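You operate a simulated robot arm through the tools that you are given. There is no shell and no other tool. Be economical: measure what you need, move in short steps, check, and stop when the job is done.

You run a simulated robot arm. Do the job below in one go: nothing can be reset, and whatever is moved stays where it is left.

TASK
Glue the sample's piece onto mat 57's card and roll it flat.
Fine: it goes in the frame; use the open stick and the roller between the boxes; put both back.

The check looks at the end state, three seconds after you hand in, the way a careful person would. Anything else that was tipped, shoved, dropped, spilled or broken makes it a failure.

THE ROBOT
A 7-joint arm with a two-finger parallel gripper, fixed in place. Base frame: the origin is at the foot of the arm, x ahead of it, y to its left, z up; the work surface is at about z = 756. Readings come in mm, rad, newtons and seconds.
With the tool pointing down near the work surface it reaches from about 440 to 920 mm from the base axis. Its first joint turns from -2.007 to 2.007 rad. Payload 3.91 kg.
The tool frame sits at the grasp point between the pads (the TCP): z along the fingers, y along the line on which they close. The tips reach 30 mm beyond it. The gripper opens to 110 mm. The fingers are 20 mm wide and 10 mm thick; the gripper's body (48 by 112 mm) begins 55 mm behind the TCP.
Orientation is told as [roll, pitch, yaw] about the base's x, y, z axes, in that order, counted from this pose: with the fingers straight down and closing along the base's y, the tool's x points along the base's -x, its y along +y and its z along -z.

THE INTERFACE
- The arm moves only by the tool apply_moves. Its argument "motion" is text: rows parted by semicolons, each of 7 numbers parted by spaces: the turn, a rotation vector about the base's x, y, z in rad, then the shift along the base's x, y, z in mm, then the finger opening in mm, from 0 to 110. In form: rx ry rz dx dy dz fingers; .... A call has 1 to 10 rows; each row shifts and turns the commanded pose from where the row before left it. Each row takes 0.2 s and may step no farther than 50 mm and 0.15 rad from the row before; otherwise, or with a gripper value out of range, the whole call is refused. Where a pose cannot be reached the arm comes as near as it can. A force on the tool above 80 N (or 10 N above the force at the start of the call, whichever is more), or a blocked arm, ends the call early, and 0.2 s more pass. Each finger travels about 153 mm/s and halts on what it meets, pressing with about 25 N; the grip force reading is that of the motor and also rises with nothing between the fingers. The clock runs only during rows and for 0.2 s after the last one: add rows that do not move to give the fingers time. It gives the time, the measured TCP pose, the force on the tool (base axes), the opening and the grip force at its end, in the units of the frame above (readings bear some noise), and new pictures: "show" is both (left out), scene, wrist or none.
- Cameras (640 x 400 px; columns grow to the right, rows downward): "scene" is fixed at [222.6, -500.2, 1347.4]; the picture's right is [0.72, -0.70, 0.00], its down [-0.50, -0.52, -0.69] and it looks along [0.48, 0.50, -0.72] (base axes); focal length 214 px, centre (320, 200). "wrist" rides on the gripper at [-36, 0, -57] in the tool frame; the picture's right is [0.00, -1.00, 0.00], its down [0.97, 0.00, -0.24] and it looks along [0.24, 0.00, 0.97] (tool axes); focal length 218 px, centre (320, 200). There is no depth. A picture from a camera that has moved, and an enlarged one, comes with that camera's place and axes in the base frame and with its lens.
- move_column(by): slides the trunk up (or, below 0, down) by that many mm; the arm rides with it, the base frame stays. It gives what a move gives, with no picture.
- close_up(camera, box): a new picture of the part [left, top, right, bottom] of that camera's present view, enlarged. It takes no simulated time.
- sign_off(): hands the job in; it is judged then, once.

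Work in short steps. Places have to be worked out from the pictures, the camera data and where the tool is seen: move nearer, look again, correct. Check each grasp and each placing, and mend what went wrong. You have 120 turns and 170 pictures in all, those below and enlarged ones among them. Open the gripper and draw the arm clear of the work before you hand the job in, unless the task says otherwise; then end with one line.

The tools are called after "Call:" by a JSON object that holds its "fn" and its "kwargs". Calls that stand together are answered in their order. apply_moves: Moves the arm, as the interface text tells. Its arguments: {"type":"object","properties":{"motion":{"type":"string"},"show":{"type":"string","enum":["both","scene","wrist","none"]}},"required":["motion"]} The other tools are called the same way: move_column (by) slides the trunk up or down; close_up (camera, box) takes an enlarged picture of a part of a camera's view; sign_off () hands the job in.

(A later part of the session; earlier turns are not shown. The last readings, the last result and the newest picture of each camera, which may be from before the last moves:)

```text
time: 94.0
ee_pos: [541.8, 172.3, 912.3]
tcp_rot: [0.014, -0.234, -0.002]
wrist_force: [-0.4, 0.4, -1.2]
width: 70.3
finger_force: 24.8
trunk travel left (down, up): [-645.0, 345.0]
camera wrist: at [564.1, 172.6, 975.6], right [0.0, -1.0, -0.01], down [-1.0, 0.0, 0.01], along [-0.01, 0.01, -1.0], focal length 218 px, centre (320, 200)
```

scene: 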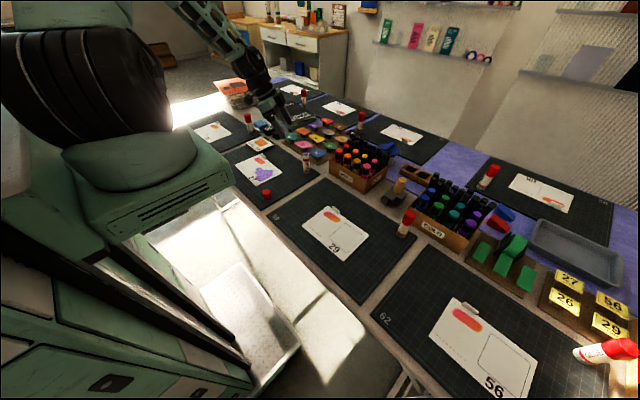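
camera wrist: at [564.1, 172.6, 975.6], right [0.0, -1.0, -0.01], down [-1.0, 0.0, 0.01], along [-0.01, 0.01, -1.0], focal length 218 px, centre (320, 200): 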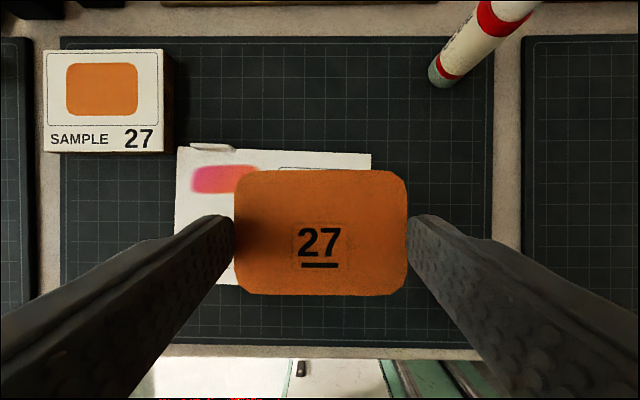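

The card is hidden under the tile. I'll shift +x so the frame shows below the tile in the view, and measure it.

Call:
{"fn": "apply_moves", "kwargs": {"motion": "0 0 0 42 0 0 60;0 0 0 42 0 0 60;0 0 0 41 0 0 60;0 0 0 0 0 0 60", "show": "none"}}

Call:
{"fn": "close_up", "kwargs": {"camera": "wrist", "box": [160, 200, 480, 400]}}

```text
time: 95.0
ee_pos: [669.0, 175.0, 911.0]
tcp_rot: [0.014, -0.236, -0.003]
wrist_force: [-0.7, 0.5, -0.4]
width: 70.1
finger_force: 25.3
trunk travel left (down, up): [-645.0, 345.0]
```

```text
2.00 times, centred on (320, 300) of wrist
camera zoom: at [690.9, 175.1, 975.1], right [0.0, -1.0, -0.01], down [-1.0, 0.0, 0.01], along [-0.01, 0.01, -1.0], focal length 436 px, centre (320, 0)
```

zoom: 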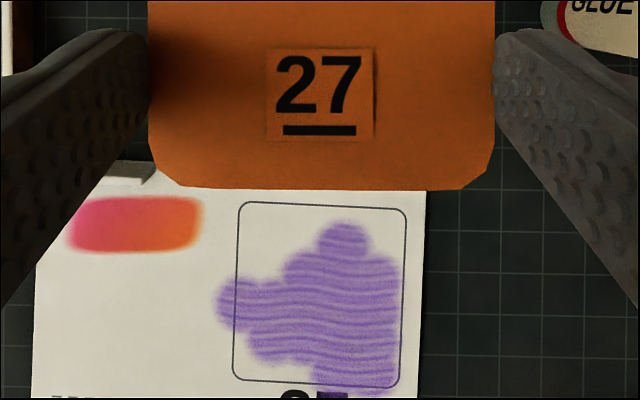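

The frame is clear now: its centre is about (543, 178), rotated -0.037 rad. I'm moving the tile over it with that rotation and lowering partway.

Call:
{"fn": "apply_moves", "kwargs": {"motion": "0 0 -0.037 -45 1 0 60;0 0 0 -45 1 0 60;0 0 0 -46.6 0 0 60;0 0 0 0 0 -40 60;0 0 0 0 0 -30 60;0 0 0 0 0 -25 60;0 0 0 0 0 0 60", "show": "wrist"}}

Call:
{"fn": "close_up", "kwargs": {"camera": "scene", "box": [220, 135, 316, 195]}}

```text
time: 96.6
ee_pos: [531.9, 179.2, 816.3]
tcp_rot: [0.014, -0.235, -0.039]
wrist_force: [1.5, -1.0, 0.6]
width: 70.5
finger_force: 25.2
trunk travel left (down, up): [-645.0, 345.0]
camera wrist: at [553.7, 177.6, 880.7], right [-0.04, -1.0, -0.01], down [-1.0, 0.04, 0.01], along [-0.01, 0.01, -1.0], focal length 218 px, centre (320, 200)
```

wrist: 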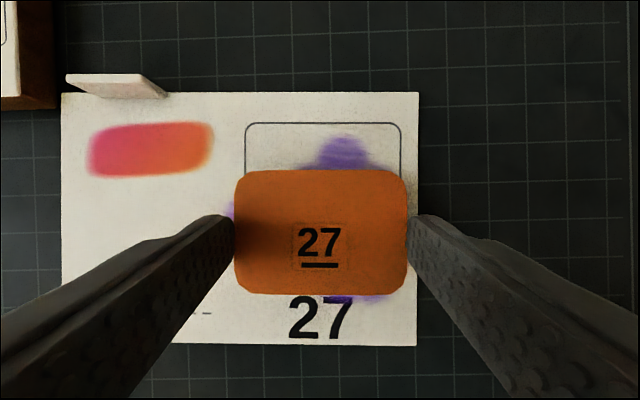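

```text
6.67 times, centred on (268, 165) of scene
camera zoom: at [222.6, -500.2, 1347.4], right [0.72, -0.7, 0.0], down [-0.5, -0.52, -0.69], along [0.48, 0.5, -0.72], focal length 1430 px, centre (667, 433)
```

zoom: 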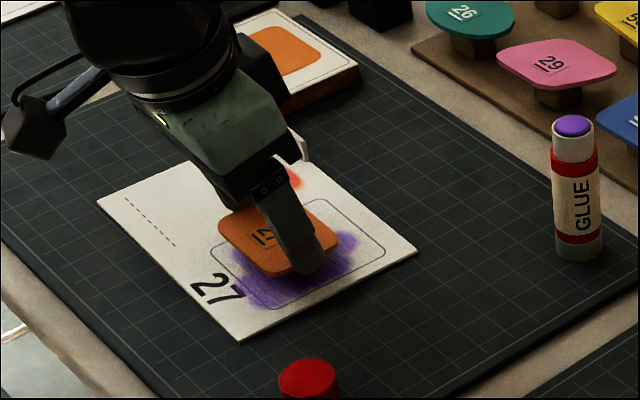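

The rotation matches. The tile would land about 10 mm low in the frame, so I'm shifting +7 in x and -1.5 in y, then lowering.

Call:
{"fn": "apply_moves", "kwargs": {"motion": "0 0 0 7 -1.5 0 60;0 0 0 0 0 -8 60;0 0 0 0 0 -7 60;0 0 0 0 0 0 60", "show": "wrist"}}

Call:
{"fn": "close_up", "kwargs": {"camera": "scene", "box": [236, 150, 300, 190]}}

```text
time: 97.6
ee_pos: [538.3, 175.9, 802.3]
tcp_rot: [0.012, -0.234, -0.04]
wrist_force: [-0.1, -0.6, 0.8]
width: 70.3
finger_force: 25.3
trunk travel left (down, up): [-645.0, 345.0]
camera wrist: at [560.8, 175.9, 865.2], right [-0.04, -1.0, -0.01], down [-1.0, 0.04, 0.01], along [-0.01, 0.01, -1.0], focal length 218 px, centre (320, 200)
```

wrist: 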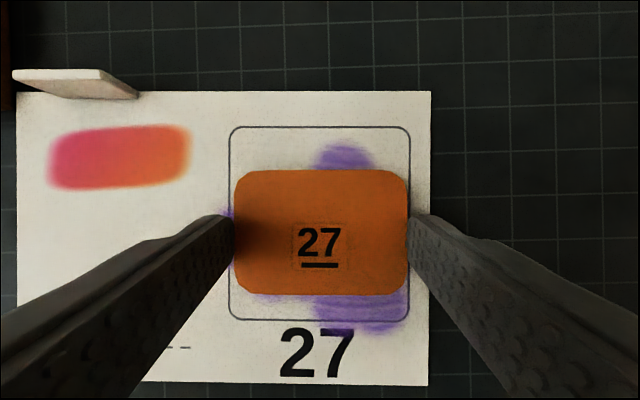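

```text
10.00 times, centred on (268, 170) of scene
camera zoom: at [222.6, -500.2, 1347.4], right [0.72, -0.7, 0.0], down [-0.5, -0.52, -0.69], along [0.48, 0.5, -0.72], focal length 2145 px, centre (840, 500)
```

zoom: 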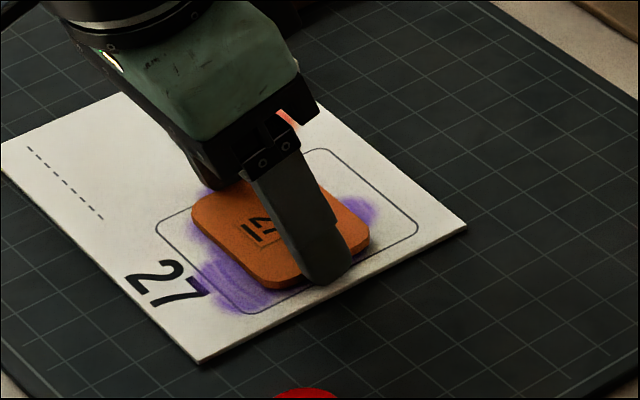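

Centred in the frame now. I'm lowering the last few millimetres with a force check.

Call:
{"fn": "apply_moves", "kwargs": {"motion": "0 0 0 0 0 -3 60;0 0 0 0 0 0 60", "show": "none"}}

Call:
{"fn": "apply_moves", "kwargs": {"motion": "0 0 0 0 0 -2 60;0 0 0 0 0 0 60", "show": "none"}}

```text
time: 98.2
ee_pos: [537.8, 177.0, 799.2]
tcp_rot: [0.017, -0.238, -0.04]
wrist_force: [-3.1, 0.8, 30.8]
width: 70.2
finger_force: 24.5
trunk travel left (down, up): [-645.0, 345.0]
```

```text
time: 98.8
ee_pos: [538.9, 175.3, 799.1]
tcp_rot: [0.018, -0.239, -0.039]
wrist_force: [-2.2, 0.3, 65.0]
width: 70.2
finger_force: 24.7
trunk travel left (down, up): [-645.0, 345.0]
```

The fingertips are on the card. I'm backing off to a light touch and opening.

Call:
{"fn": "apply_moves", "kwargs": {"motion": "0 0 0 0 0 4 60;0 0 0 0 0 0 60;0 0 0 0 0 0 74;0 0 0 0 0 0 80;0 0 0 0 0 0 82", "show": "wrist"}}

```text
time: 100.0
ee_pos: [538.7, 175.5, 800.8]
tcp_rot: [0.011, -0.232, -0.042]
wrist_force: [-0.9, 2.7, 6.3]
width: 80.6
finger_force: 0.1
trunk travel left (down, up): [-645.0, 345.0]
camera wrist: at [559.7, 174.4, 864.4], right [-0.04, -1.0, -0.01], down [-1.0, 0.04, 0.01], along [-0.01, 0.01, -1.0], focal length 218 px, centre (320, 200)
```

wrist: 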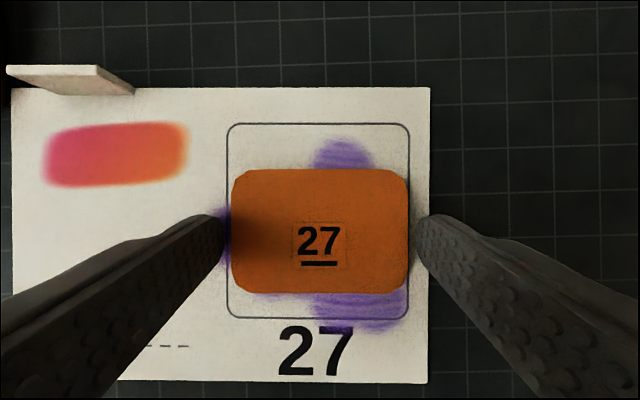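

Released. I'm rising straight up and inspecting the placement.

Call:
{"fn": "apply_moves", "kwargs": {"motion": "0 0 0 0 0 15 84;0 0 0 0 0 35 90;0 0 0 0 0 40 90;0 0 0 0 0 0 90", "show": "wrist"}}

Call:
{"fn": "close_up", "kwargs": {"camera": "scene", "box": [236, 150, 300, 190]}}

Call:
{"fn": "close_up", "kwargs": {"camera": "wrist", "box": [220, 120, 420, 245]}}

```text
time: 101.0
ee_pos: [536.4, 174.1, 890.6]
tcp_rot: [0.015, -0.234, -0.04]
wrist_force: [1.1, 0.3, -0.3]
width: 90.1
finger_force: 0.1
trunk travel left (down, up): [-645.0, 345.0]
camera wrist: at [558.5, 173.8, 954.2], right [-0.04, -1.0, -0.01], down [-1.0, 0.04, 0.01], along [-0.01, 0.01, -1.0], focal length 218 px, centre (320, 200)
```

wrist: 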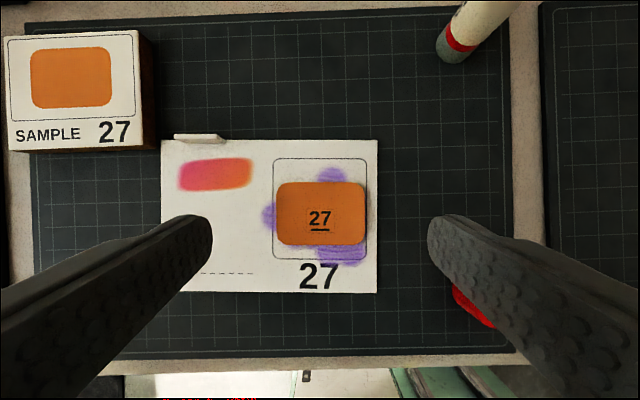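

```text
10.00 times, centred on (268, 170) of scene
camera zoom: at [222.6, -500.2, 1347.4], right [0.72, -0.7, 0.0], down [-0.5, -0.52, -0.69], along [0.48, 0.5, -0.72], focal length 2145 px, centre (840, 500)
```

zoom: 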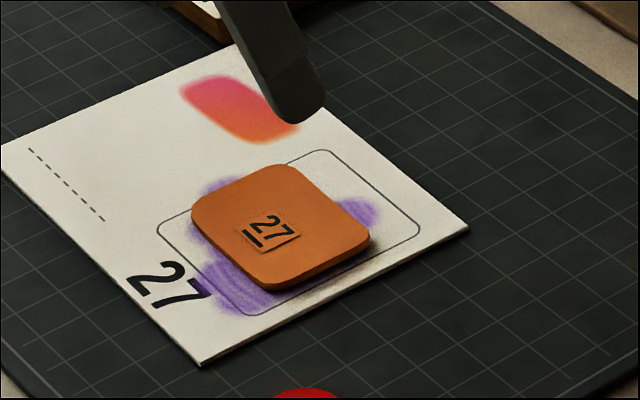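

```text
3.20 times, centred on (320, 182) of wrist
camera zoom: at [558.5, 173.8, 954.2], right [-0.04, -1.0, -0.01], down [-1.0, 0.04, 0.01], along [-0.01, 0.01, -1.0], focal length 698 px, centre (320, 256)
```

zoom: 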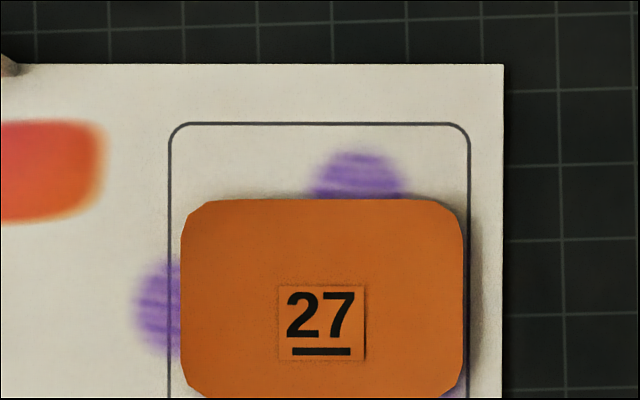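

The tile sits inside the frame on the glue. Next is the roller between the boxes, so I'm moving up and across to view it.

Call:
{"fn": "apply_moves", "kwargs": {"motion": "0 0 0 10 -20 40 90;0 0 0 10 -25 40 90;0 0 0 15 -38 20 90;0 0 0 15 -45 5 90;0 0 0 15 -45 0 90;0 0 0 15 -45 0 90;0 0 0 15 -45 0 90;0 0 0 15 -45 0 90;0 0 0 15 -45 0 90;0 0 0 15 -45 0 90", "show": "none"}}

Call:
{"fn": "apply_moves", "kwargs": {"motion": "0 0 0.04 15 -40 0 90;0 0 0 15 -30 0 90;0 0 0 0 0 0 90", "show": "both"}}

```text
time: 103.2
ee_pos: [677.5, -221.2, 993.8]
tcp_rot: [0.013, -0.236, -0.038]
wrist_force: [-0.2, 0.1, 0.1]
width: 90.2
finger_force: 0.1
trunk travel left (down, up): [-645.0, 345.0]
```

```text
time: 104.0
ee_pos: [709.1, -293.3, 992.9]
tcp_rot: [0.014, -0.234, 0.002]
wrist_force: [0.9, 0.5, -0.4]
width: 89.8
finger_force: 0.0
trunk travel left (down, up): [-645.0, 345.0]
camera wrist: at [730.6, -293.0, 1057.9], right [0.0, -1.0, -0.01], down [-1.0, 0.0, 0.01], along [-0.01, 0.01, -1.0], focal length 218 px, centre (320, 200)
```

scene: 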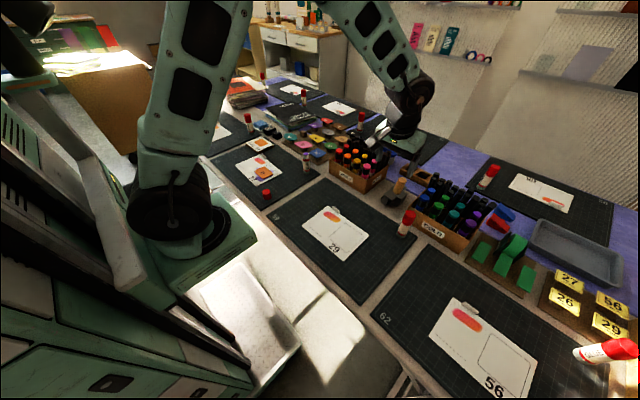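
wrist: 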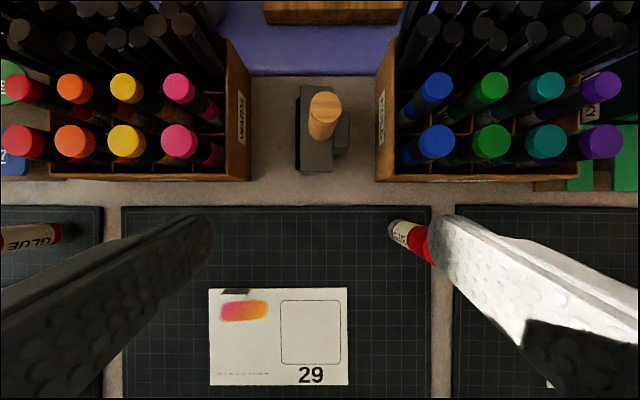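

Call:
{"fn": "close_up", "kwargs": {"camera": "wrist", "box": [230, 60, 400, 190]}}

Call:
{"fn": "close_up", "kwargs": {"camera": "scene", "box": [370, 165, 434, 205]}}

```text
3.08 times, centred on (315, 125) of wrist
camera zoom: at [730.6, -293.0, 1057.9], right [0.0, -1.0, -0.01], down [-1.0, 0.0, 0.01], along [-0.01, 0.01, -1.0], focal length 672 px, centre (335, 431)
```

zoom: 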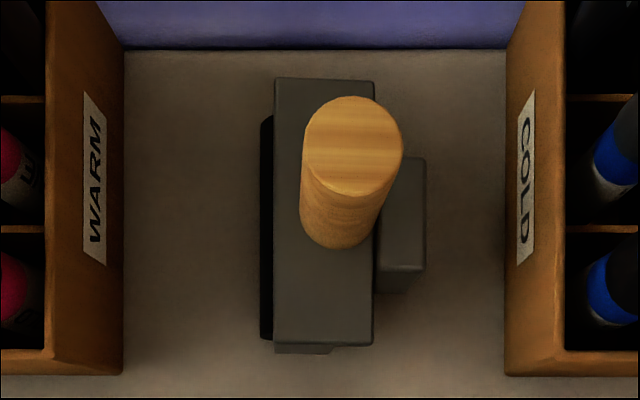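

```text
10.00 times, centred on (402, 185) of scene
camera zoom: at [222.6, -500.2, 1347.4], right [0.72, -0.7, 0.0], down [-0.5, -0.52, -0.69], along [0.48, 0.5, -0.72], focal length 2145 px, centre (-500, 350)
```

zoom: 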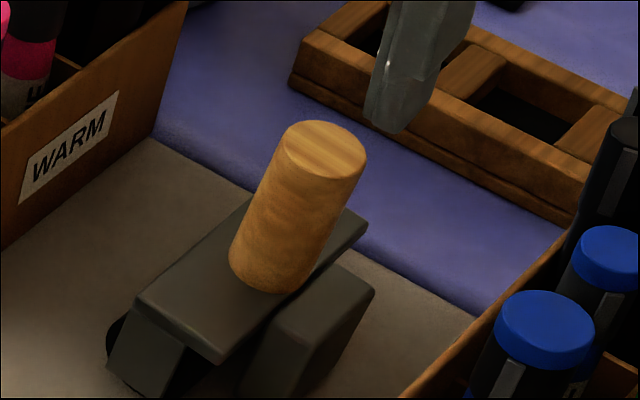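

The roller's handle top is near (812, -296, 867) and leans about 10° toward -y. The roller cylinder is on its +y side and a foot on the -y side. I'm aligning the tool with the handle above it.

Call:
{"fn": "apply_moves", "kwargs": {"motion": "0 0.075 0 19 -3 -10 80;0 0.075 0 19 -3 -10 80;0.08 0 0 19 -3 -10 70;0.08 0 0 19 -3 -10 70;0 0 0 19 -3 -12 70;0 0 0 0 0 0 70", "show": "wrist"}}

Call:
{"fn": "close_up", "kwargs": {"camera": "scene", "box": [360, 135, 440, 205]}}

```text
time: 105.4
ee_pos: [803.8, -306.9, 943.4]
tcp_rot: [0.174, -0.083, -0.011]
wrist_force: [-0.2, 0.1, -0.1]
width: 69.9
finger_force: 0.0
trunk travel left (down, up): [-645.0, 345.0]
camera wrist: at [835.2, -317.2, 1003.1], right [0.0, -0.98, -0.17], down [-0.99, -0.03, 0.15], along [-0.16, 0.17, -0.97], focal length 218 px, centre (320, 200)
```

wrist: 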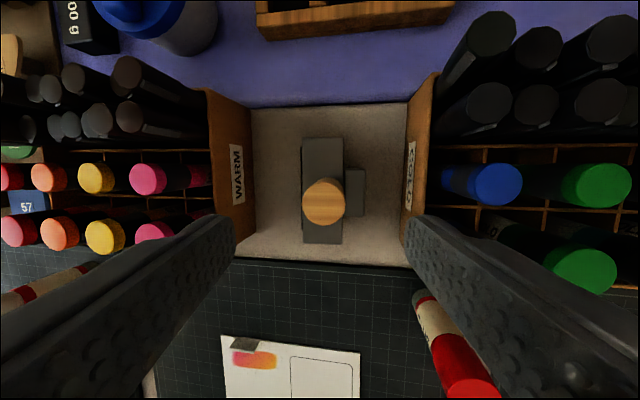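

```text
5.71 times, centred on (400, 170) of scene
camera zoom: at [222.6, -500.2, 1347.4], right [0.72, -0.7, 0.0], down [-0.5, -0.52, -0.69], along [0.48, 0.5, -0.72], focal length 1226 px, centre (-137, 371)
```

zoom: 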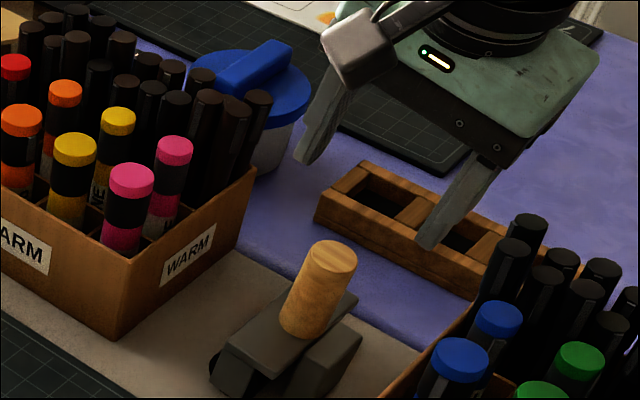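

Aligned with the handle axis. I'm advancing down along it with a -2.5 mm y correction.

Call:
{"fn": "apply_moves", "kwargs": {"motion": "0 0 0 2.5 3.2 -29 64;0 0 0 2.5 5.1 -29 64;0 0 0 2 3.5 -20 64;0 0 0 0 0 0 64", "show": "wrist"}}

Call:
{"fn": "close_up", "kwargs": {"camera": "scene", "box": [360, 155, 440, 205]}}

```text
time: 106.4
ee_pos: [810.0, -296.6, 863.6]
tcp_rot: [0.173, -0.083, -0.014]
wrist_force: [-0.4, 0.8, 0.7]
width: 63.9
finger_force: 0.0
trunk travel left (down, up): [-645.0, 345.0]
camera wrist: at [840.8, -305.8, 922.7], right [0.0, -0.98, -0.17], down [-0.99, -0.03, 0.15], along [-0.16, 0.17, -0.97], focal length 218 px, centre (320, 200)
```

wrist: 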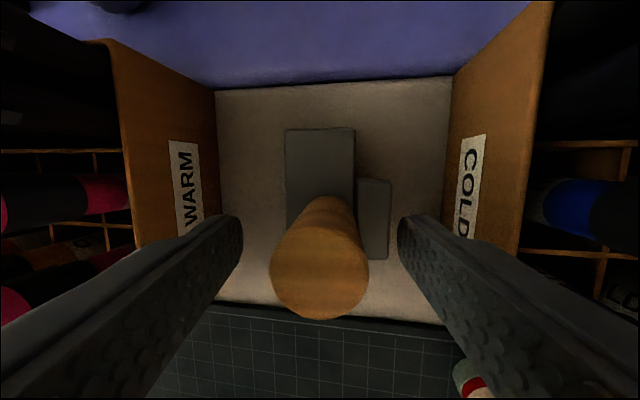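

```text
8.00 times, centred on (400, 180) of scene
camera zoom: at [222.6, -500.2, 1347.4], right [0.72, -0.7, 0.0], down [-0.5, -0.52, -0.69], along [0.48, 0.5, -0.72], focal length 1716 px, centre (-320, 360)
```

zoom: 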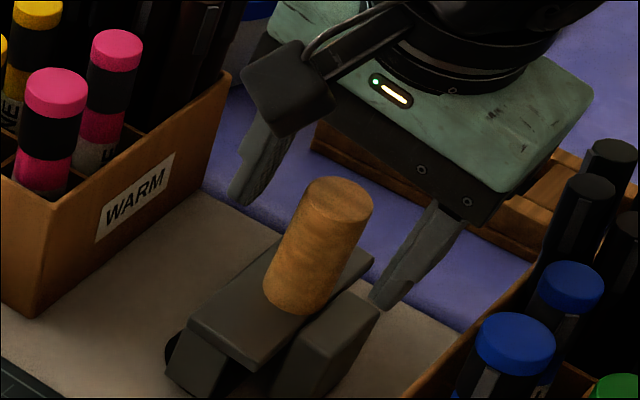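

Handle top is exactly at the TCP level and centred. I'm going 20 mm further down and closing.

Call:
{"fn": "apply_moves", "kwargs": {"motion": "0 0 0 0.9 1.8 -10 64;0 0 0 0.8 1.7 -9 64;0 0 0 0 0 0 64;0 0 0 0 0 0 45;0 0 0 0 0 0 30;0 0 0 0 0 0 18;0 0 0 0 0 0 15", "show": "wrist"}}

Call:
{"fn": "close_up", "kwargs": {"camera": "scene", "box": [360, 155, 440, 205]}}

```text
time: 108.0
ee_pos: [810.8, -293.9, 847.1]
tcp_rot: [0.173, -0.088, -0.013]
wrist_force: [0.3, -6.2, 14.1]
width: 28.5
finger_force: 25.2
trunk travel left (down, up): [-645.0, 345.0]
camera wrist: at [842.4, -303.1, 906.6], right [0.0, -0.99, -0.17], down [-0.99, -0.03, 0.15], along [-0.15, 0.17, -0.97], focal length 218 px, centre (320, 200)
```

wrist: 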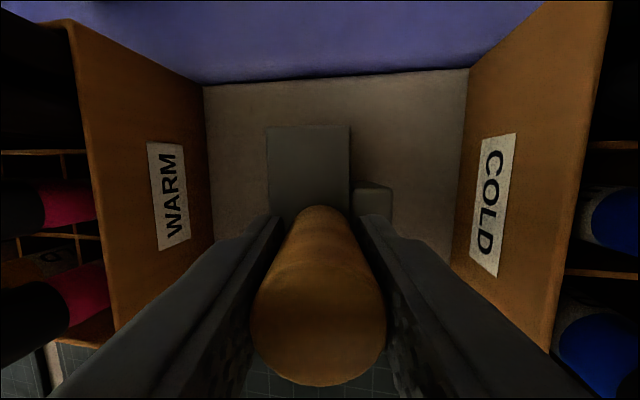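

```text
8.00 times, centred on (400, 180) of scene
camera zoom: at [222.6, -500.2, 1347.4], right [0.72, -0.7, 0.0], down [-0.5, -0.52, -0.69], along [0.48, 0.5, -0.72], focal length 1716 px, centre (-320, 360)
```

zoom: 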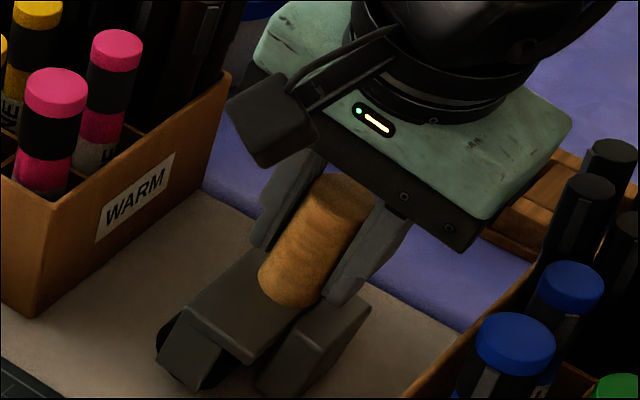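

The roller handle is gripped at 28.5 mm. I'm lifting it straight up out of the gap.

Call:
{"fn": "apply_moves", "kwargs": {"motion": "0 0 0 0 0 15 15;0 0 0 0 0 35 15;0 0 0 0 0 45 15;0 0 0 0 0 45 15;0 0 0 0 0 0 15", "show": "both"}}

Call:
{"fn": "close_up", "kwargs": {"camera": "scene", "box": [360, 115, 456, 205]}}

```text
time: 109.2
ee_pos: [811.2, -290.4, 983.7]
tcp_rot: [0.175, -0.083, -0.014]
wrist_force: [-0.9, 0.7, -3.3]
width: 28.5
finger_force: 24.7
trunk travel left (down, up): [-645.0, 345.0]
camera wrist: at [843.0, -300.3, 1043.2], right [0.0, -0.98, -0.17], down [-0.99, -0.03, 0.16], along [-0.16, 0.17, -0.97], focal length 218 px, centre (320, 200)
```

scene: 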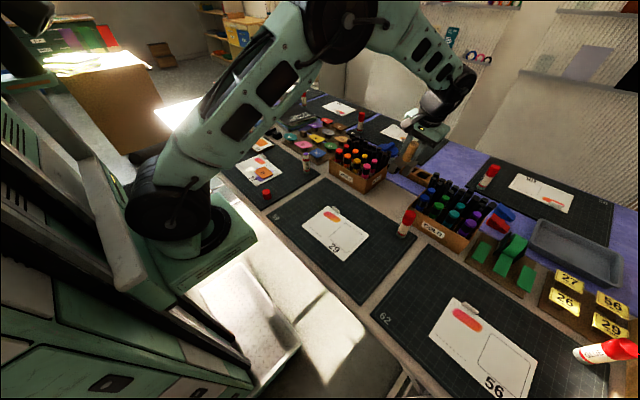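
wrist: 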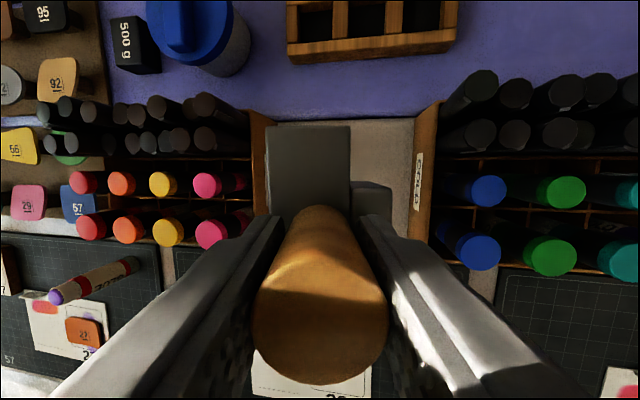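

```text
4.44 times, centred on (408, 160) of scene
camera zoom: at [222.6, -500.2, 1347.4], right [0.72, -0.7, 0.0], down [-0.5, -0.52, -0.69], along [0.48, 0.5, -0.72], focal length 953 px, centre (-71, 378)
```

zoom: 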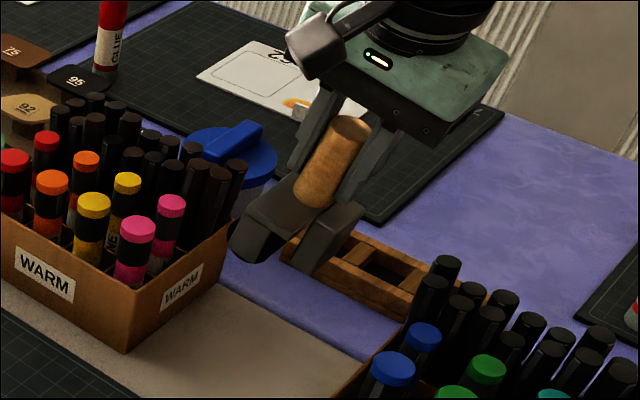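

The roller hangs securely. I'm carrying it back over mat 59 and across to mat 57 while turning it upright, so the roller edge becomes lowest.

Call:
{"fn": "apply_moves", "kwargs": {"motion": "0 0 0 -40 0 5 15;0 0 0 -45 0 0 15;0 0 0 -45 0 0 15;-0.058 0 0 -15 40 0 15;-0.058 0 0 -15 44 0 15;-0.058 0 0 -15 44 0 15;0 0 0 -15 44 0 15;0 0 0 -15 44 0 15;0 0 0 -15 44 0 15;0 0 0 -15 44 0 15", "show": "none"}}

Call:
{"fn": "apply_moves", "kwargs": {"motion": "0 0 0 -15 40 -10 15;0 0 0 -12 40 -20 15;0 0 0 -8 40 -30 15;0 0 0 0 20 -20 15;0 0 0 0 0 0 15", "show": "both"}}

Call:
{"fn": "close_up", "kwargs": {"camera": "scene", "box": [220, 110, 316, 190]}}

```text
time: 111.4
ee_pos: [578.9, 12.1, 991.7]
tcp_rot: [-0.001, -0.083, -0.001]
wrist_force: [-0.3, -0.2, -3.1]
width: 28.3
finger_force: 24.6
trunk travel left (down, up): [-645.0, 345.0]
```

```text
refused: row 3 steps farther than a row can; nothing moved
```

```text
5.00 times, centred on (268, 150) of scene
camera zoom: at [222.6, -500.2, 1347.4], right [0.72, -0.7, 0.0], down [-0.5, -0.52, -0.69], along [0.48, 0.5, -0.72], focal length 1072 px, centre (580, 450)
```

zoom: 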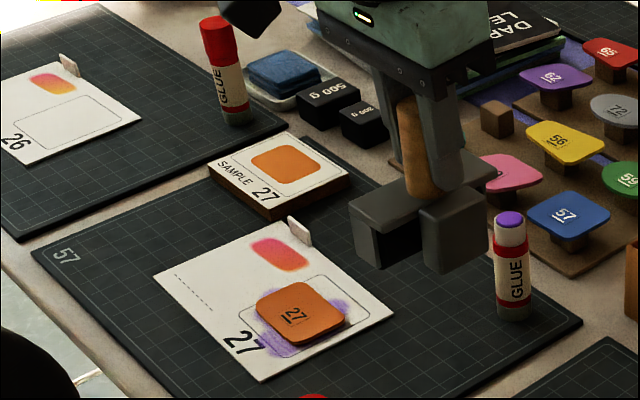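

Call:
{"fn": "apply_moves", "kwargs": {"motion": "0 0 0 -11 40 -5 15;0 0 0 -11 40 -20 15;0 0 0 -11 38 -25 15;0 0 0 0 20 -40 15;0 0 0 0 0 0 15", "show": "wrist"}}

Call:
{"fn": "close_up", "kwargs": {"camera": "scene", "box": [220, 130, 316, 190]}}

```text
time: 112.6
ee_pos: [545.7, 149.7, 901.5]
tcp_rot: [0.0, -0.086, 0.004]
wrist_force: [0.3, -0.6, -2.3]
width: 28.3
finger_force: 25.2
trunk travel left (down, up): [-645.0, 345.0]
camera wrist: at [576.9, 150.8, 961.7], right [0.0, -1.0, 0.0], down [-0.99, 0.0, 0.16], along [-0.16, 0.0, -0.99], focal length 218 px, centre (320, 200)
```

wrist: 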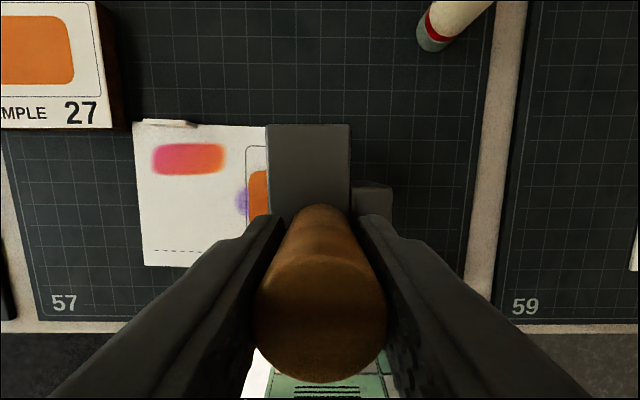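

```text
6.67 times, centred on (268, 160) of scene
camera zoom: at [222.6, -500.2, 1347.4], right [0.72, -0.7, 0.0], down [-0.5, -0.52, -0.69], along [0.48, 0.5, -0.72], focal length 1430 px, centre (667, 467)
```

zoom: 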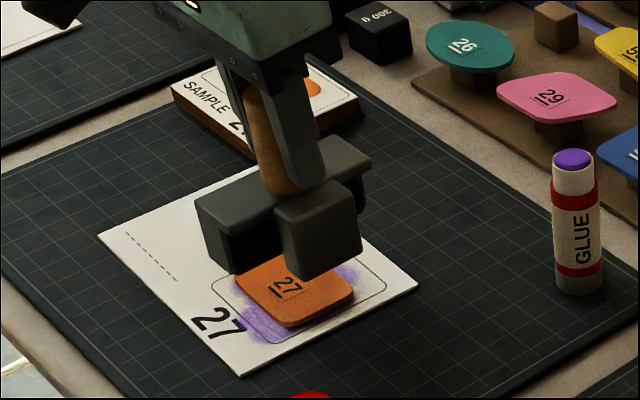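

The roller line lies over the tile's centre. I'm lowering towards the tile.

Call:
{"fn": "apply_moves", "kwargs": {"motion": "0 0 0 0 0 -15 15;0 0 0 0 0 -10 15;0 0 0 0 0 0 15", "show": "none"}}

Call:
{"fn": "apply_moves", "kwargs": {"motion": "0 0 0 0 0 -4 15;0 0 0 0 0 0 15", "show": "none"}}

Call:
{"fn": "close_up", "kwargs": {"camera": "scene", "box": [236, 145, 300, 185]}}

```text
time: 113.4
ee_pos: [545.6, 150.1, 876.1]
tcp_rot: [-0.001, -0.083, 0.002]
wrist_force: [-1.0, 0.2, -3.0]
width: 28.5
finger_force: 25.2
trunk travel left (down, up): [-645.0, 345.0]
```

```text
time: 114.0
ee_pos: [545.1, 150.5, 871.7]
tcp_rot: [0.0, -0.084, 0.002]
wrist_force: [0.4, 0.6, -3.2]
width: 28.4
finger_force: 24.8
trunk travel left (down, up): [-645.0, 345.0]
```

```text
10.00 times, centred on (268, 165) of scene
camera zoom: at [222.6, -500.2, 1347.4], right [0.72, -0.7, 0.0], down [-0.5, -0.52, -0.69], along [0.48, 0.5, -0.72], focal length 2145 px, centre (840, 550)
```

zoom: 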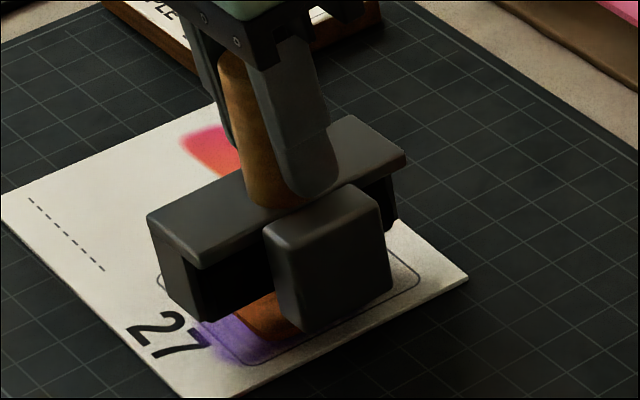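

Call:
{"fn": "apply_moves", "kwargs": {"motion": "0 0 0 0 0 -3 15;0 0 0 0 0 0 15", "show": "none"}}

Call:
{"fn": "apply_moves", "kwargs": {"motion": "0 0 0 0 0 -3 15;0 0 0 0 0 0 15", "show": "none"}}

```text
time: 114.6
ee_pos: [544.2, 149.4, 868.8]
tcp_rot: [0.002, -0.083, 0.003]
wrist_force: [0.5, 0.1, -2.0]
width: 28.1
finger_force: 25.1
trunk travel left (down, up): [-645.0, 345.0]
```

```text
time: 115.2
ee_pos: [543.4, 149.9, 867.0]
tcp_rot: [0.001, -0.084, 0.002]
wrist_force: [-0.6, 0.4, -2.8]
width: 28.5
finger_force: 25.2
trunk travel left (down, up): [-645.0, 345.0]
```

Call:
{"fn": "apply_moves", "kwargs": {"motion": "0 0 0 0 0 -2.5 15;0 0 0 0 0 0 15", "show": "none"}}

Call:
{"fn": "apply_moves", "kwargs": {"motion": "0 0 0 0 0 -2 15;0 0 0 0 0 0 15", "show": "none"}}

Call:
{"fn": "close_up", "kwargs": {"camera": "scene", "box": [236, 145, 300, 185]}}

```text
time: 115.8
ee_pos: [542.8, 149.7, 863.5]
tcp_rot: [-0.001, -0.083, 0.001]
wrist_force: [0.0, -0.3, -2.6]
width: 28.3
finger_force: 24.7
trunk travel left (down, up): [-645.0, 345.0]
```

```text
time: 116.4
ee_pos: [543.3, 150.7, 861.9]
tcp_rot: [0.002, -0.085, 0.002]
wrist_force: [0.5, -0.8, -2.1]
width: 28.4
finger_force: 24.4
trunk travel left (down, up): [-645.0, 345.0]
```

```text
10.00 times, centred on (268, 165) of scene
camera zoom: at [222.6, -500.2, 1347.4], right [0.72, -0.7, 0.0], down [-0.5, -0.52, -0.69], along [0.48, 0.5, -0.72], focal length 2145 px, centre (840, 550)
```

zoom: 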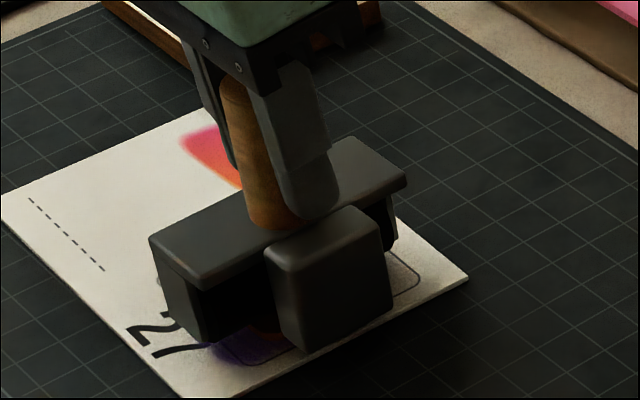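

Call:
{"fn": "apply_moves", "kwargs": {"motion": "0 0 0 0 0 -2 15;0 0 0 0 0 0 15", "show": "none"}}

Call:
{"fn": "apply_moves", "kwargs": {"motion": "0 0 0 0 0 -2 15;0 0 0 0 0 0 15", "show": "none"}}

Call:
{"fn": "apply_moves", "kwargs": {"motion": "0 0 0 0 0 -2 15;0 0 0 0 0 0 15", "show": "wrist"}}

```text
time: 117.0
ee_pos: [543.0, 150.8, 859.1]
tcp_rot: [-0.001, -0.083, 0.002]
wrist_force: [0.3, -0.5, -3.1]
width: 28.4
finger_force: 25.1
trunk travel left (down, up): [-645.0, 345.0]
```

```text
time: 117.6
ee_pos: [543.0, 150.5, 858.8]
tcp_rot: [0.001, -0.087, 0.001]
wrist_force: [-1.0, 0.1, 8.2]
width: 28.1
finger_force: 24.9
trunk travel left (down, up): [-645.0, 345.0]
```

```text
time: 118.2
ee_pos: [544.8, 150.6, 858.5]
tcp_rot: [0.004, -0.09, 0.002]
wrist_force: [-2.0, 0.2, 37.1]
width: 28.4
finger_force: 24.3
trunk travel left (down, up): [-645.0, 345.0]
camera wrist: at [574.6, 151.6, 918.2], right [0.0, -1.0, 0.0], down [-0.99, 0.0, 0.15], along [-0.15, 0.0, -0.99], focal length 218 px, centre (320, 200)
```

wrist: 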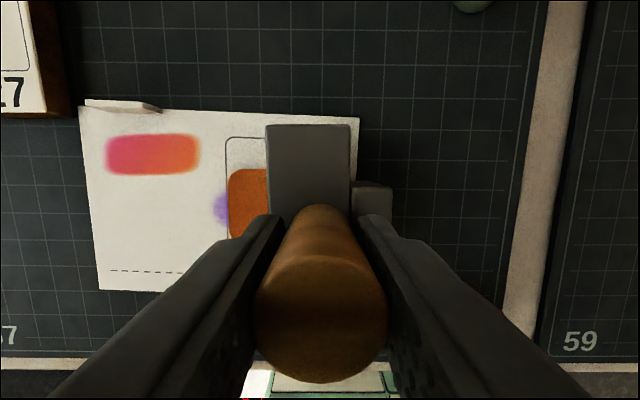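

Contact: 37 N at z≈858.5. I'm checking whether it's the roller or the foot that touches.

Call:
{"fn": "close_up", "kwargs": {"camera": "scene", "box": [244, 155, 292, 185]}}

```text
13.33 times, centred on (268, 170) of scene
camera zoom: at [222.6, -500.2, 1347.4], right [0.72, -0.7, 0.0], down [-0.5, -0.52, -0.69], along [0.48, 0.5, -0.72], focal length 2860 px, centre (1013, 600)
```

zoom: 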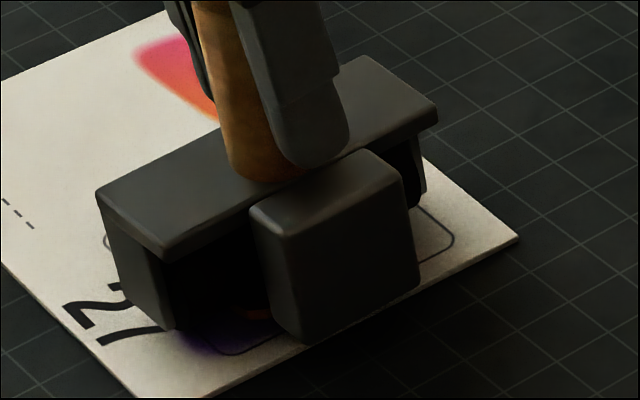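

By geometry the roller line touches the tile about 6 mm left of the TCP (+y), with the foot some 5 mm higher. For more foot clearance I'll lift, tilt 0.08 rad further, centre over the tile and lower again.

Call:
{"fn": "apply_moves", "kwargs": {"motion": "0 0 0 0 0 12 15;-0.08 0 0 0 15 0 15;0 0 0 0 13 0 15;0 0 0 0 0 -5 15;0 0 0 0 0 0 15", "show": "none"}}

Call:
{"fn": "apply_moves", "kwargs": {"motion": "0 0 0 0 0 -3 15;0 0 0 0 0 0 15", "show": "none"}}

Call:
{"fn": "apply_moves", "kwargs": {"motion": "0 0 0 0 0 -2 15;0 0 0 0 0 0 15", "show": "none"}}

Call:
{"fn": "close_up", "kwargs": {"camera": "scene", "box": [236, 145, 300, 185]}}

```text
time: 119.4
ee_pos: [543.6, 178.6, 863.3]
tcp_rot: [-0.08, -0.084, 0.008]
wrist_force: [-0.5, 0.1, -3.3]
width: 28.6
finger_force: 25.1
trunk travel left (down, up): [-645.0, 345.0]
```

```text
time: 120.0
ee_pos: [543.4, 177.2, 860.5]
tcp_rot: [-0.079, -0.084, 0.006]
wrist_force: [1.1, 0.9, 0.7]
width: 28.4
finger_force: 24.6
trunk travel left (down, up): [-645.0, 345.0]
```

```text
time: 120.6
ee_pos: [542.7, 178.1, 858.5]
tcp_rot: [-0.076, -0.085, 0.009]
wrist_force: [-2.5, -0.4, 27.2]
width: 28.3
finger_force: 24.8
trunk travel left (down, up): [-645.0, 345.0]
```

```text
10.00 times, centred on (268, 165) of scene
camera zoom: at [222.6, -500.2, 1347.4], right [0.72, -0.7, 0.0], down [-0.5, -0.52, -0.69], along [0.48, 0.5, -0.72], focal length 2145 px, centre (840, 550)
```

zoom: 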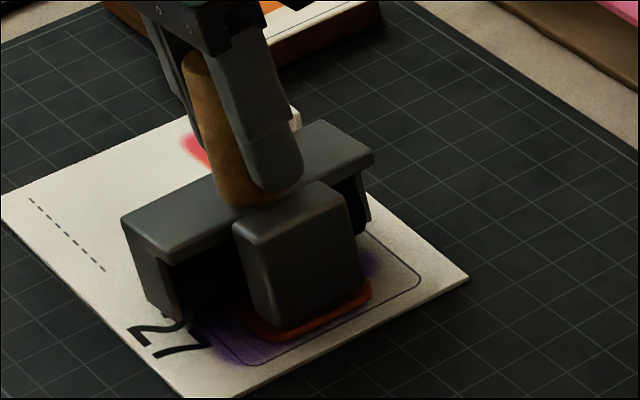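

The measured roll shift says contact is on the roller side, so the roller bears on the tile's centre at 27 N. I'm rolling back and forth along y.

Call:
{"fn": "apply_moves", "kwargs": {"motion": "0 0 0 0 10 0 15;0 0 0 0 10 0 15;0 0 0 0 9 0 15;0 0 0 0 -10 0 15;0 0 0 0 -10 0 15;0 0 0 0 -10 0 15;0 0 0 0 -10 0 15;0 0 0 0 -10 0 15;0 0 0 0 -9 0 15;0 0 0 0 0 0 15", "show": "wrist"}}

Call:
{"fn": "close_up", "kwargs": {"camera": "scene", "box": [236, 145, 300, 185]}}

```text
time: 122.8
ee_pos: [543.3, 146.6, 857.9]
tcp_rot: [-0.078, -0.086, 0.008]
wrist_force: [4.6, 0.6, 35.8]
width: 28.3
finger_force: 24.6
trunk travel left (down, up): [-645.0, 345.0]
camera wrist: at [574.7, 152.4, 918.4], right [0.0, -1.0, 0.08], down [-0.99, 0.01, 0.16], along [-0.16, -0.08, -0.98], focal length 218 px, centre (320, 200)
```

wrist: 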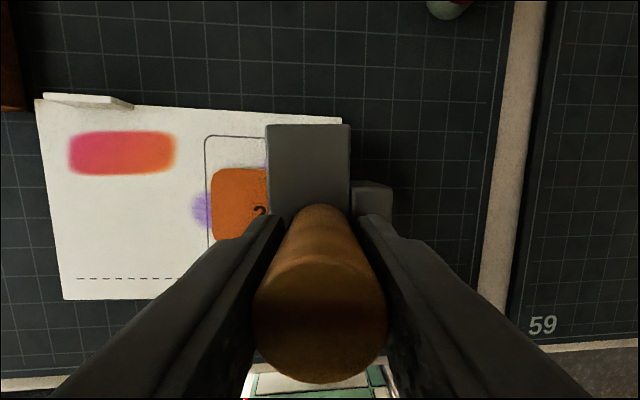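

```text
10.00 times, centred on (268, 165) of scene
camera zoom: at [222.6, -500.2, 1347.4], right [0.72, -0.7, 0.0], down [-0.5, -0.52, -0.69], along [0.48, 0.5, -0.72], focal length 2145 px, centre (840, 550)
```

zoom: 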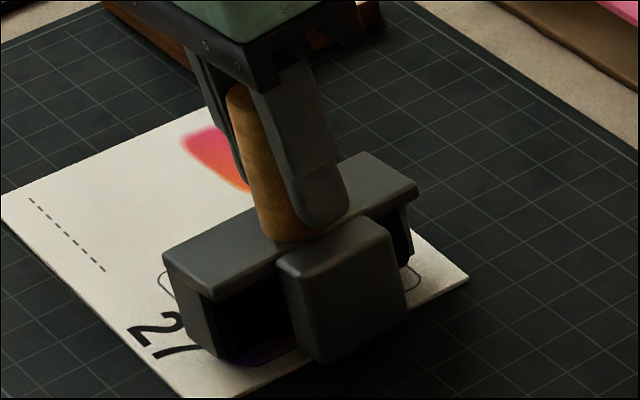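

The tile stays put and the force is steady at about 36 N. I'll do another full pass to the left and back.

Call:
{"fn": "apply_moves", "kwargs": {"motion": "0 0 0 0 11 0 15;0 0 0 0 11 0 15;0 0 0 0 11 0 15;0 0 0 0 11 0 15;0 0 0 0 11 0 15;0 0 0 0 8 0 15;0 0 0 0 -11 0 15;0 0 0 0 -11 0 15;0 0 0 0 -11 0 15;0 0 0 0 -11 0 15", "show": "none"}}

Call:
{"fn": "apply_moves", "kwargs": {"motion": "0 0 0 0 -11 0 15;0 0 0 0 -8 0 15;0 0 0 0 10 0 15;0 0 0 0 10 0 15;0 0 0 0 10 0 15;0 0 0 0 0 20 15;0 0 0 0 0 40 15;0 0 0 10 -30 20 15;0 0 0 0 -45 0 15;0 0 0 0 -45 0 15", "show": "none"}}

Call:
{"fn": "close_up", "kwargs": {"camera": "scene", "box": [236, 150, 300, 190]}}

```text
time: 125.0
ee_pos: [543.5, 166.6, 855.6]
tcp_rot: [-0.081, -0.084, 0.008]
wrist_force: [1.1, -0.4, 2.0]
width: 28.4
finger_force: 24.9
trunk travel left (down, up): [-645.0, 345.0]
```

```text
time: 127.2
ee_pos: [556.2, 60.0, 938.0]
tcp_rot: [-0.08, -0.086, 0.011]
wrist_force: [0.2, 1.8, -3.5]
width: 28.5
finger_force: 25.2
trunk travel left (down, up): [-645.0, 345.0]
```

```text
10.00 times, centred on (268, 170) of scene
camera zoom: at [222.6, -500.2, 1347.4], right [0.72, -0.7, 0.0], down [-0.5, -0.52, -0.69], along [0.48, 0.5, -0.72], focal length 2145 px, centre (840, 500)
```

zoom: 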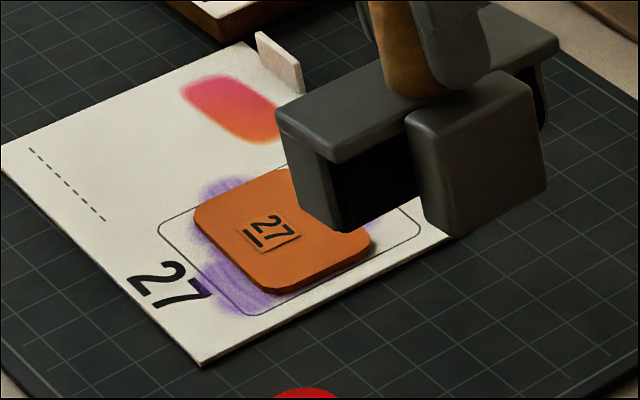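

The contact height dropped by about 3 mm while rolling, so the piece went down. I'll zoom in to check its flatness.

Call:
{"fn": "apply_moves", "kwargs": {"motion": "0 0 0 20 -45 10 15;0 0 0 0 -30 0 15", "show": "none"}}

Call:
{"fn": "close_up", "kwargs": {"camera": "scene", "box": [248, 160, 288, 185]}}

```text
refused: row 1 steps farther than a row can; nothing moved
```

```text
16.00 times, centred on (268, 172) of scene
camera zoom: at [222.6, -500.2, 1347.4], right [0.72, -0.7, 0.0], down [-0.5, -0.52, -0.69], along [0.48, 0.5, -0.72], focal length 3432 px, centre (1152, 640)
```

zoom: 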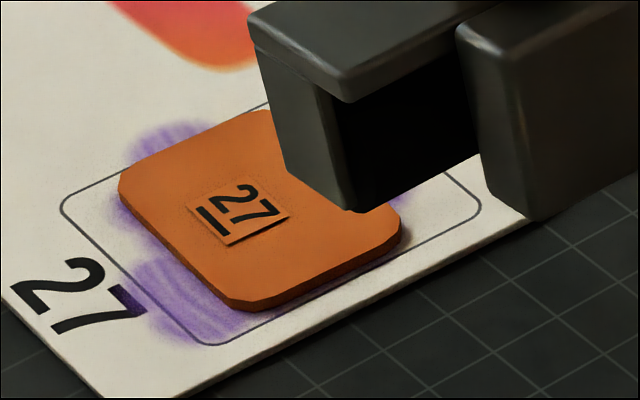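

One corner still shows a slight shadow. I'll do a second, firmer pass covering the whole tile.

Call:
{"fn": "apply_moves", "kwargs": {"motion": "0 0 0 -6 40 0 15;0 0 0 -5 40 -10 15;0 0 0 0 38 -25 15;0 0 0 0 0 -35 15;0 0 0 0 0 -8 15;0 0 0 0 0 0 15", "show": "none"}}

Call:
{"fn": "apply_moves", "kwargs": {"motion": "0 0 0 0 0 -3 15;0 0 0 0 0 0 15", "show": "none"}}

```text
time: 128.6
ee_pos: [542.9, 176.1, 857.9]
tcp_rot: [-0.081, -0.082, 0.009]
wrist_force: [0.4, 0.8, -3.1]
width: 28.5
finger_force: 24.8
trunk travel left (down, up): [-645.0, 345.0]
```

```text
time: 129.2
ee_pos: [543.9, 176.6, 855.8]
tcp_rot: [-0.079, -0.087, 0.01]
wrist_force: [-0.8, -0.6, 14.2]
width: 28.3
finger_force: 25.2
trunk travel left (down, up): [-645.0, 345.0]
```

Call:
{"fn": "apply_moves", "kwargs": {"motion": "0 0 0 0 0 -1.5 15;0 0 0 0 -11 0 15;0 0 0 0 -11 0 15;0 0 0 0 -10 0 15;0 0 0 0 11 0 15;0 0 0 0 11 0 15;0 0 0 0 11 0 15;0 0 0 0 11 0 15;0 0 0 0 11 0 15;0 0 0 0 9 0 15", "show": "none"}}

Call:
{"fn": "apply_moves", "kwargs": {"motion": "0 0 0 0 -11 0 15;0 0 0 0 -11 0 15;0 0 0 0 -11 0 15;0 0 0 0 -11 0 15;0 0 0 0 -11 0 15;0 0 0 0 -9 0 15;0 0 0 0 11 0 15;0 0 0 0 11 0 15;0 0 0 0 10 0 15", "show": "none"}}

Call:
{"fn": "apply_moves", "kwargs": {"motion": "0 0 0 0 0 20 15;0 0 0 0 0 40 15;0 0 0 10 -30 30 15;0 0 0 0 -45 0 15;0 0 0 0 -45 0 15;0 0 0 10 -45 0 15;0 0 0 10 -45 0 15", "show": "none"}}

Call:
{"fn": "close_up", "kwargs": {"camera": "scene", "box": [248, 160, 288, 185]}}

```text
time: 131.4
ee_pos: [542.7, 208.2, 853.9]
tcp_rot: [-0.08, -0.086, 0.009]
wrist_force: [-0.6, 3.7, 14.7]
width: 28.5
finger_force: 25.4
trunk travel left (down, up): [-645.0, 345.0]
```

```text
time: 133.4
ee_pos: [543.3, 176.1, 855.1]
tcp_rot: [-0.08, -0.085, 0.009]
wrist_force: [0.8, -0.3, -2.4]
width: 28.3
finger_force: 25.1
trunk travel left (down, up): [-645.0, 345.0]
```

```text
time: 135.0
ee_pos: [572.2, -35.9, 947.7]
tcp_rot: [-0.08, -0.083, 0.01]
wrist_force: [0.0, -0.2, -3.0]
width: 28.4
finger_force: 25.1
trunk travel left (down, up): [-645.0, 345.0]
```

```text
16.00 times, centred on (268, 172) of scene
camera zoom: at [222.6, -500.2, 1347.4], right [0.72, -0.7, 0.0], down [-0.5, -0.52, -0.69], along [0.48, 0.5, -0.72], focal length 3432 px, centre (1152, 640)
```

zoom: 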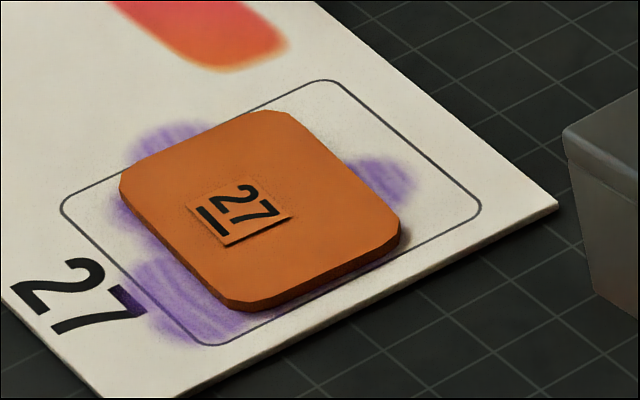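

The -y end still looks slightly high. I'll go back and roll that end more firmly.

Call:
{"fn": "apply_moves", "kwargs": {"motion": "0 0 0 -10 45 0 15;0 0 0 -10 45 0 15;0 0 0 -9 45 -10 15;0 0 0 0 45 -15 15;0 0 0 0 20 -35 15;0 0 0 0 0 -26 15;0 0 0 0 0 0 15", "show": "none"}}

Call:
{"fn": "apply_moves", "kwargs": {"motion": "0 0 0 0 0 -4 15;0 0 0 0 0 0 15", "show": "wrist"}}

```text
time: 136.6
ee_pos: [541.6, 165.1, 859.7]
tcp_rot: [-0.08, -0.085, 0.009]
wrist_force: [-0.3, 0.6, -4.6]
width: 28.7
finger_force: 25.1
trunk travel left (down, up): [-645.0, 345.0]
```

```text
time: 137.2
ee_pos: [543.5, 165.8, 856.4]
tcp_rot: [-0.079, -0.084, 0.007]
wrist_force: [-0.3, -0.2, -3.3]
width: 28.6
finger_force: 24.8
trunk travel left (down, up): [-645.0, 345.0]
camera wrist: at [574.7, 171.2, 915.8], right [0.0, -1.0, 0.08], down [-0.99, 0.01, 0.16], along [-0.16, -0.08, -0.98], focal length 218 px, centre (320, 200)
```

wrist: 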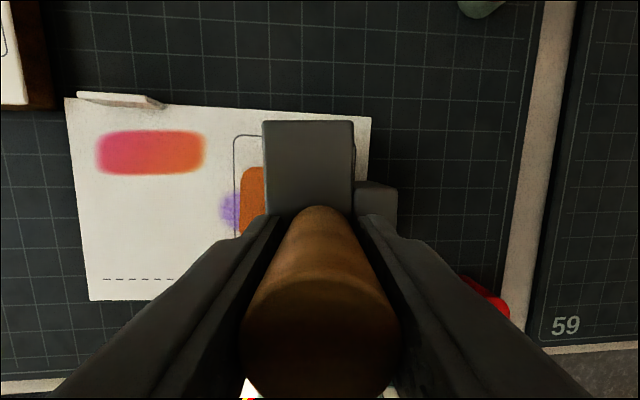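

The handle has slid up a few millimetres in the grip, which explains the lower contact height. I'll find contact again and make one more moderate pass.

Call:
{"fn": "apply_moves", "kwargs": {"motion": "0 0 0 0 0 -2 15;0 0 0 0 0 -1.5 15;0 0 0 0 0 0 15", "show": "none"}}

Call:
{"fn": "apply_moves", "kwargs": {"motion": "0 0 0 0 0 -1.5 15;0 0 0 0 0 0 15", "show": "none"}}

```text
time: 138.0
ee_pos: [543.0, 164.2, 853.4]
tcp_rot: [-0.079, -0.088, 0.007]
wrist_force: [0.7, -0.5, 20.1]
width: 28.4
finger_force: 24.8
trunk travel left (down, up): [-645.0, 345.0]
```

```text
time: 138.6
ee_pos: [542.6, 163.5, 853.1]
tcp_rot: [-0.078, -0.087, 0.008]
wrist_force: [1.7, -0.5, 34.8]
width: 28.7
finger_force: 24.9
trunk travel left (down, up): [-645.0, 345.0]
```

Call:
{"fn": "apply_moves", "kwargs": {"motion": "0 0 0 0 -10 0 15;0 0 0 0 -11 0 15;0 0 0 0 11 0 15;0 0 0 0 11 0 15;0 0 0 0 11 0 15;0 0 0 0 11 0 15;0 0 0 0 11 0 15;0 0 0 0 10 0 15;0 0 0 0 0 0 15", "show": "none"}}

Call:
{"fn": "apply_moves", "kwargs": {"motion": "0 0 0 0 -11 0 15;0 0 0 0 -11 0 15;0 0 0 0 -11 0 15;0 0 0 0 -11 0 15;0 0 0 0 -11 0 15;0 0 0 0 -11 0 15;0 0 0 0 0 0 15", "show": "none"}}

Call:
{"fn": "apply_moves", "kwargs": {"motion": "0 0 0 0 0 20 15;0 0 0 0 0 40 15;0 0 0 10 -20 30 15;0 0 0 10 -45 0 15;0 0 0 10 -45 0 15;0 0 0 10 -45 0 15;0 0 0 10 -45 0 15", "show": "none"}}

Call:
{"fn": "close_up", "kwargs": {"camera": "scene", "box": [236, 150, 300, 190]}}

```text
time: 140.6
ee_pos: [544.2, 211.6, 848.8]
tcp_rot: [-0.077, -0.087, 0.009]
wrist_force: [-3.4, 12.8, 22.5]
width: 28.8
finger_force: 25.2
trunk travel left (down, up): [-645.0, 345.0]
```

```text
time: 142.2
ee_pos: [544.1, 144.6, 851.4]
tcp_rot: [-0.076, -0.087, 0.009]
wrist_force: [1.1, -0.2, 56.3]
width: 28.3
finger_force: 24.8
trunk travel left (down, up): [-645.0, 345.0]
```

```text
time: 143.8
ee_pos: [590.9, -60.7, 940.1]
tcp_rot: [-0.078, -0.082, 0.011]
wrist_force: [-0.3, 0.9, -2.8]
width: 28.5
finger_force: 25.1
trunk travel left (down, up): [-645.0, 345.0]
```

```text
10.00 times, centred on (268, 170) of scene
camera zoom: at [222.6, -500.2, 1347.4], right [0.72, -0.7, 0.0], down [-0.5, -0.52, -0.69], along [0.48, 0.5, -0.72], focal length 2145 px, centre (840, 500)
```

zoom: 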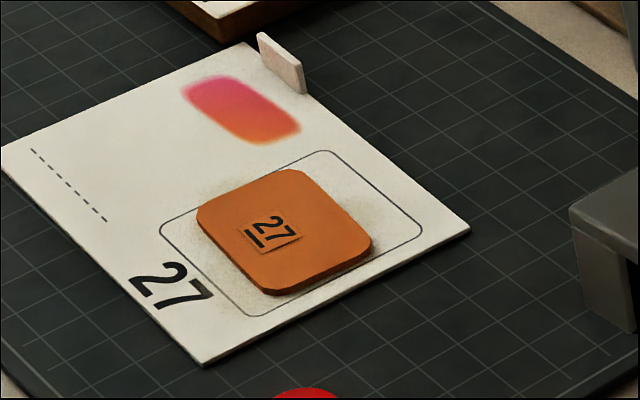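

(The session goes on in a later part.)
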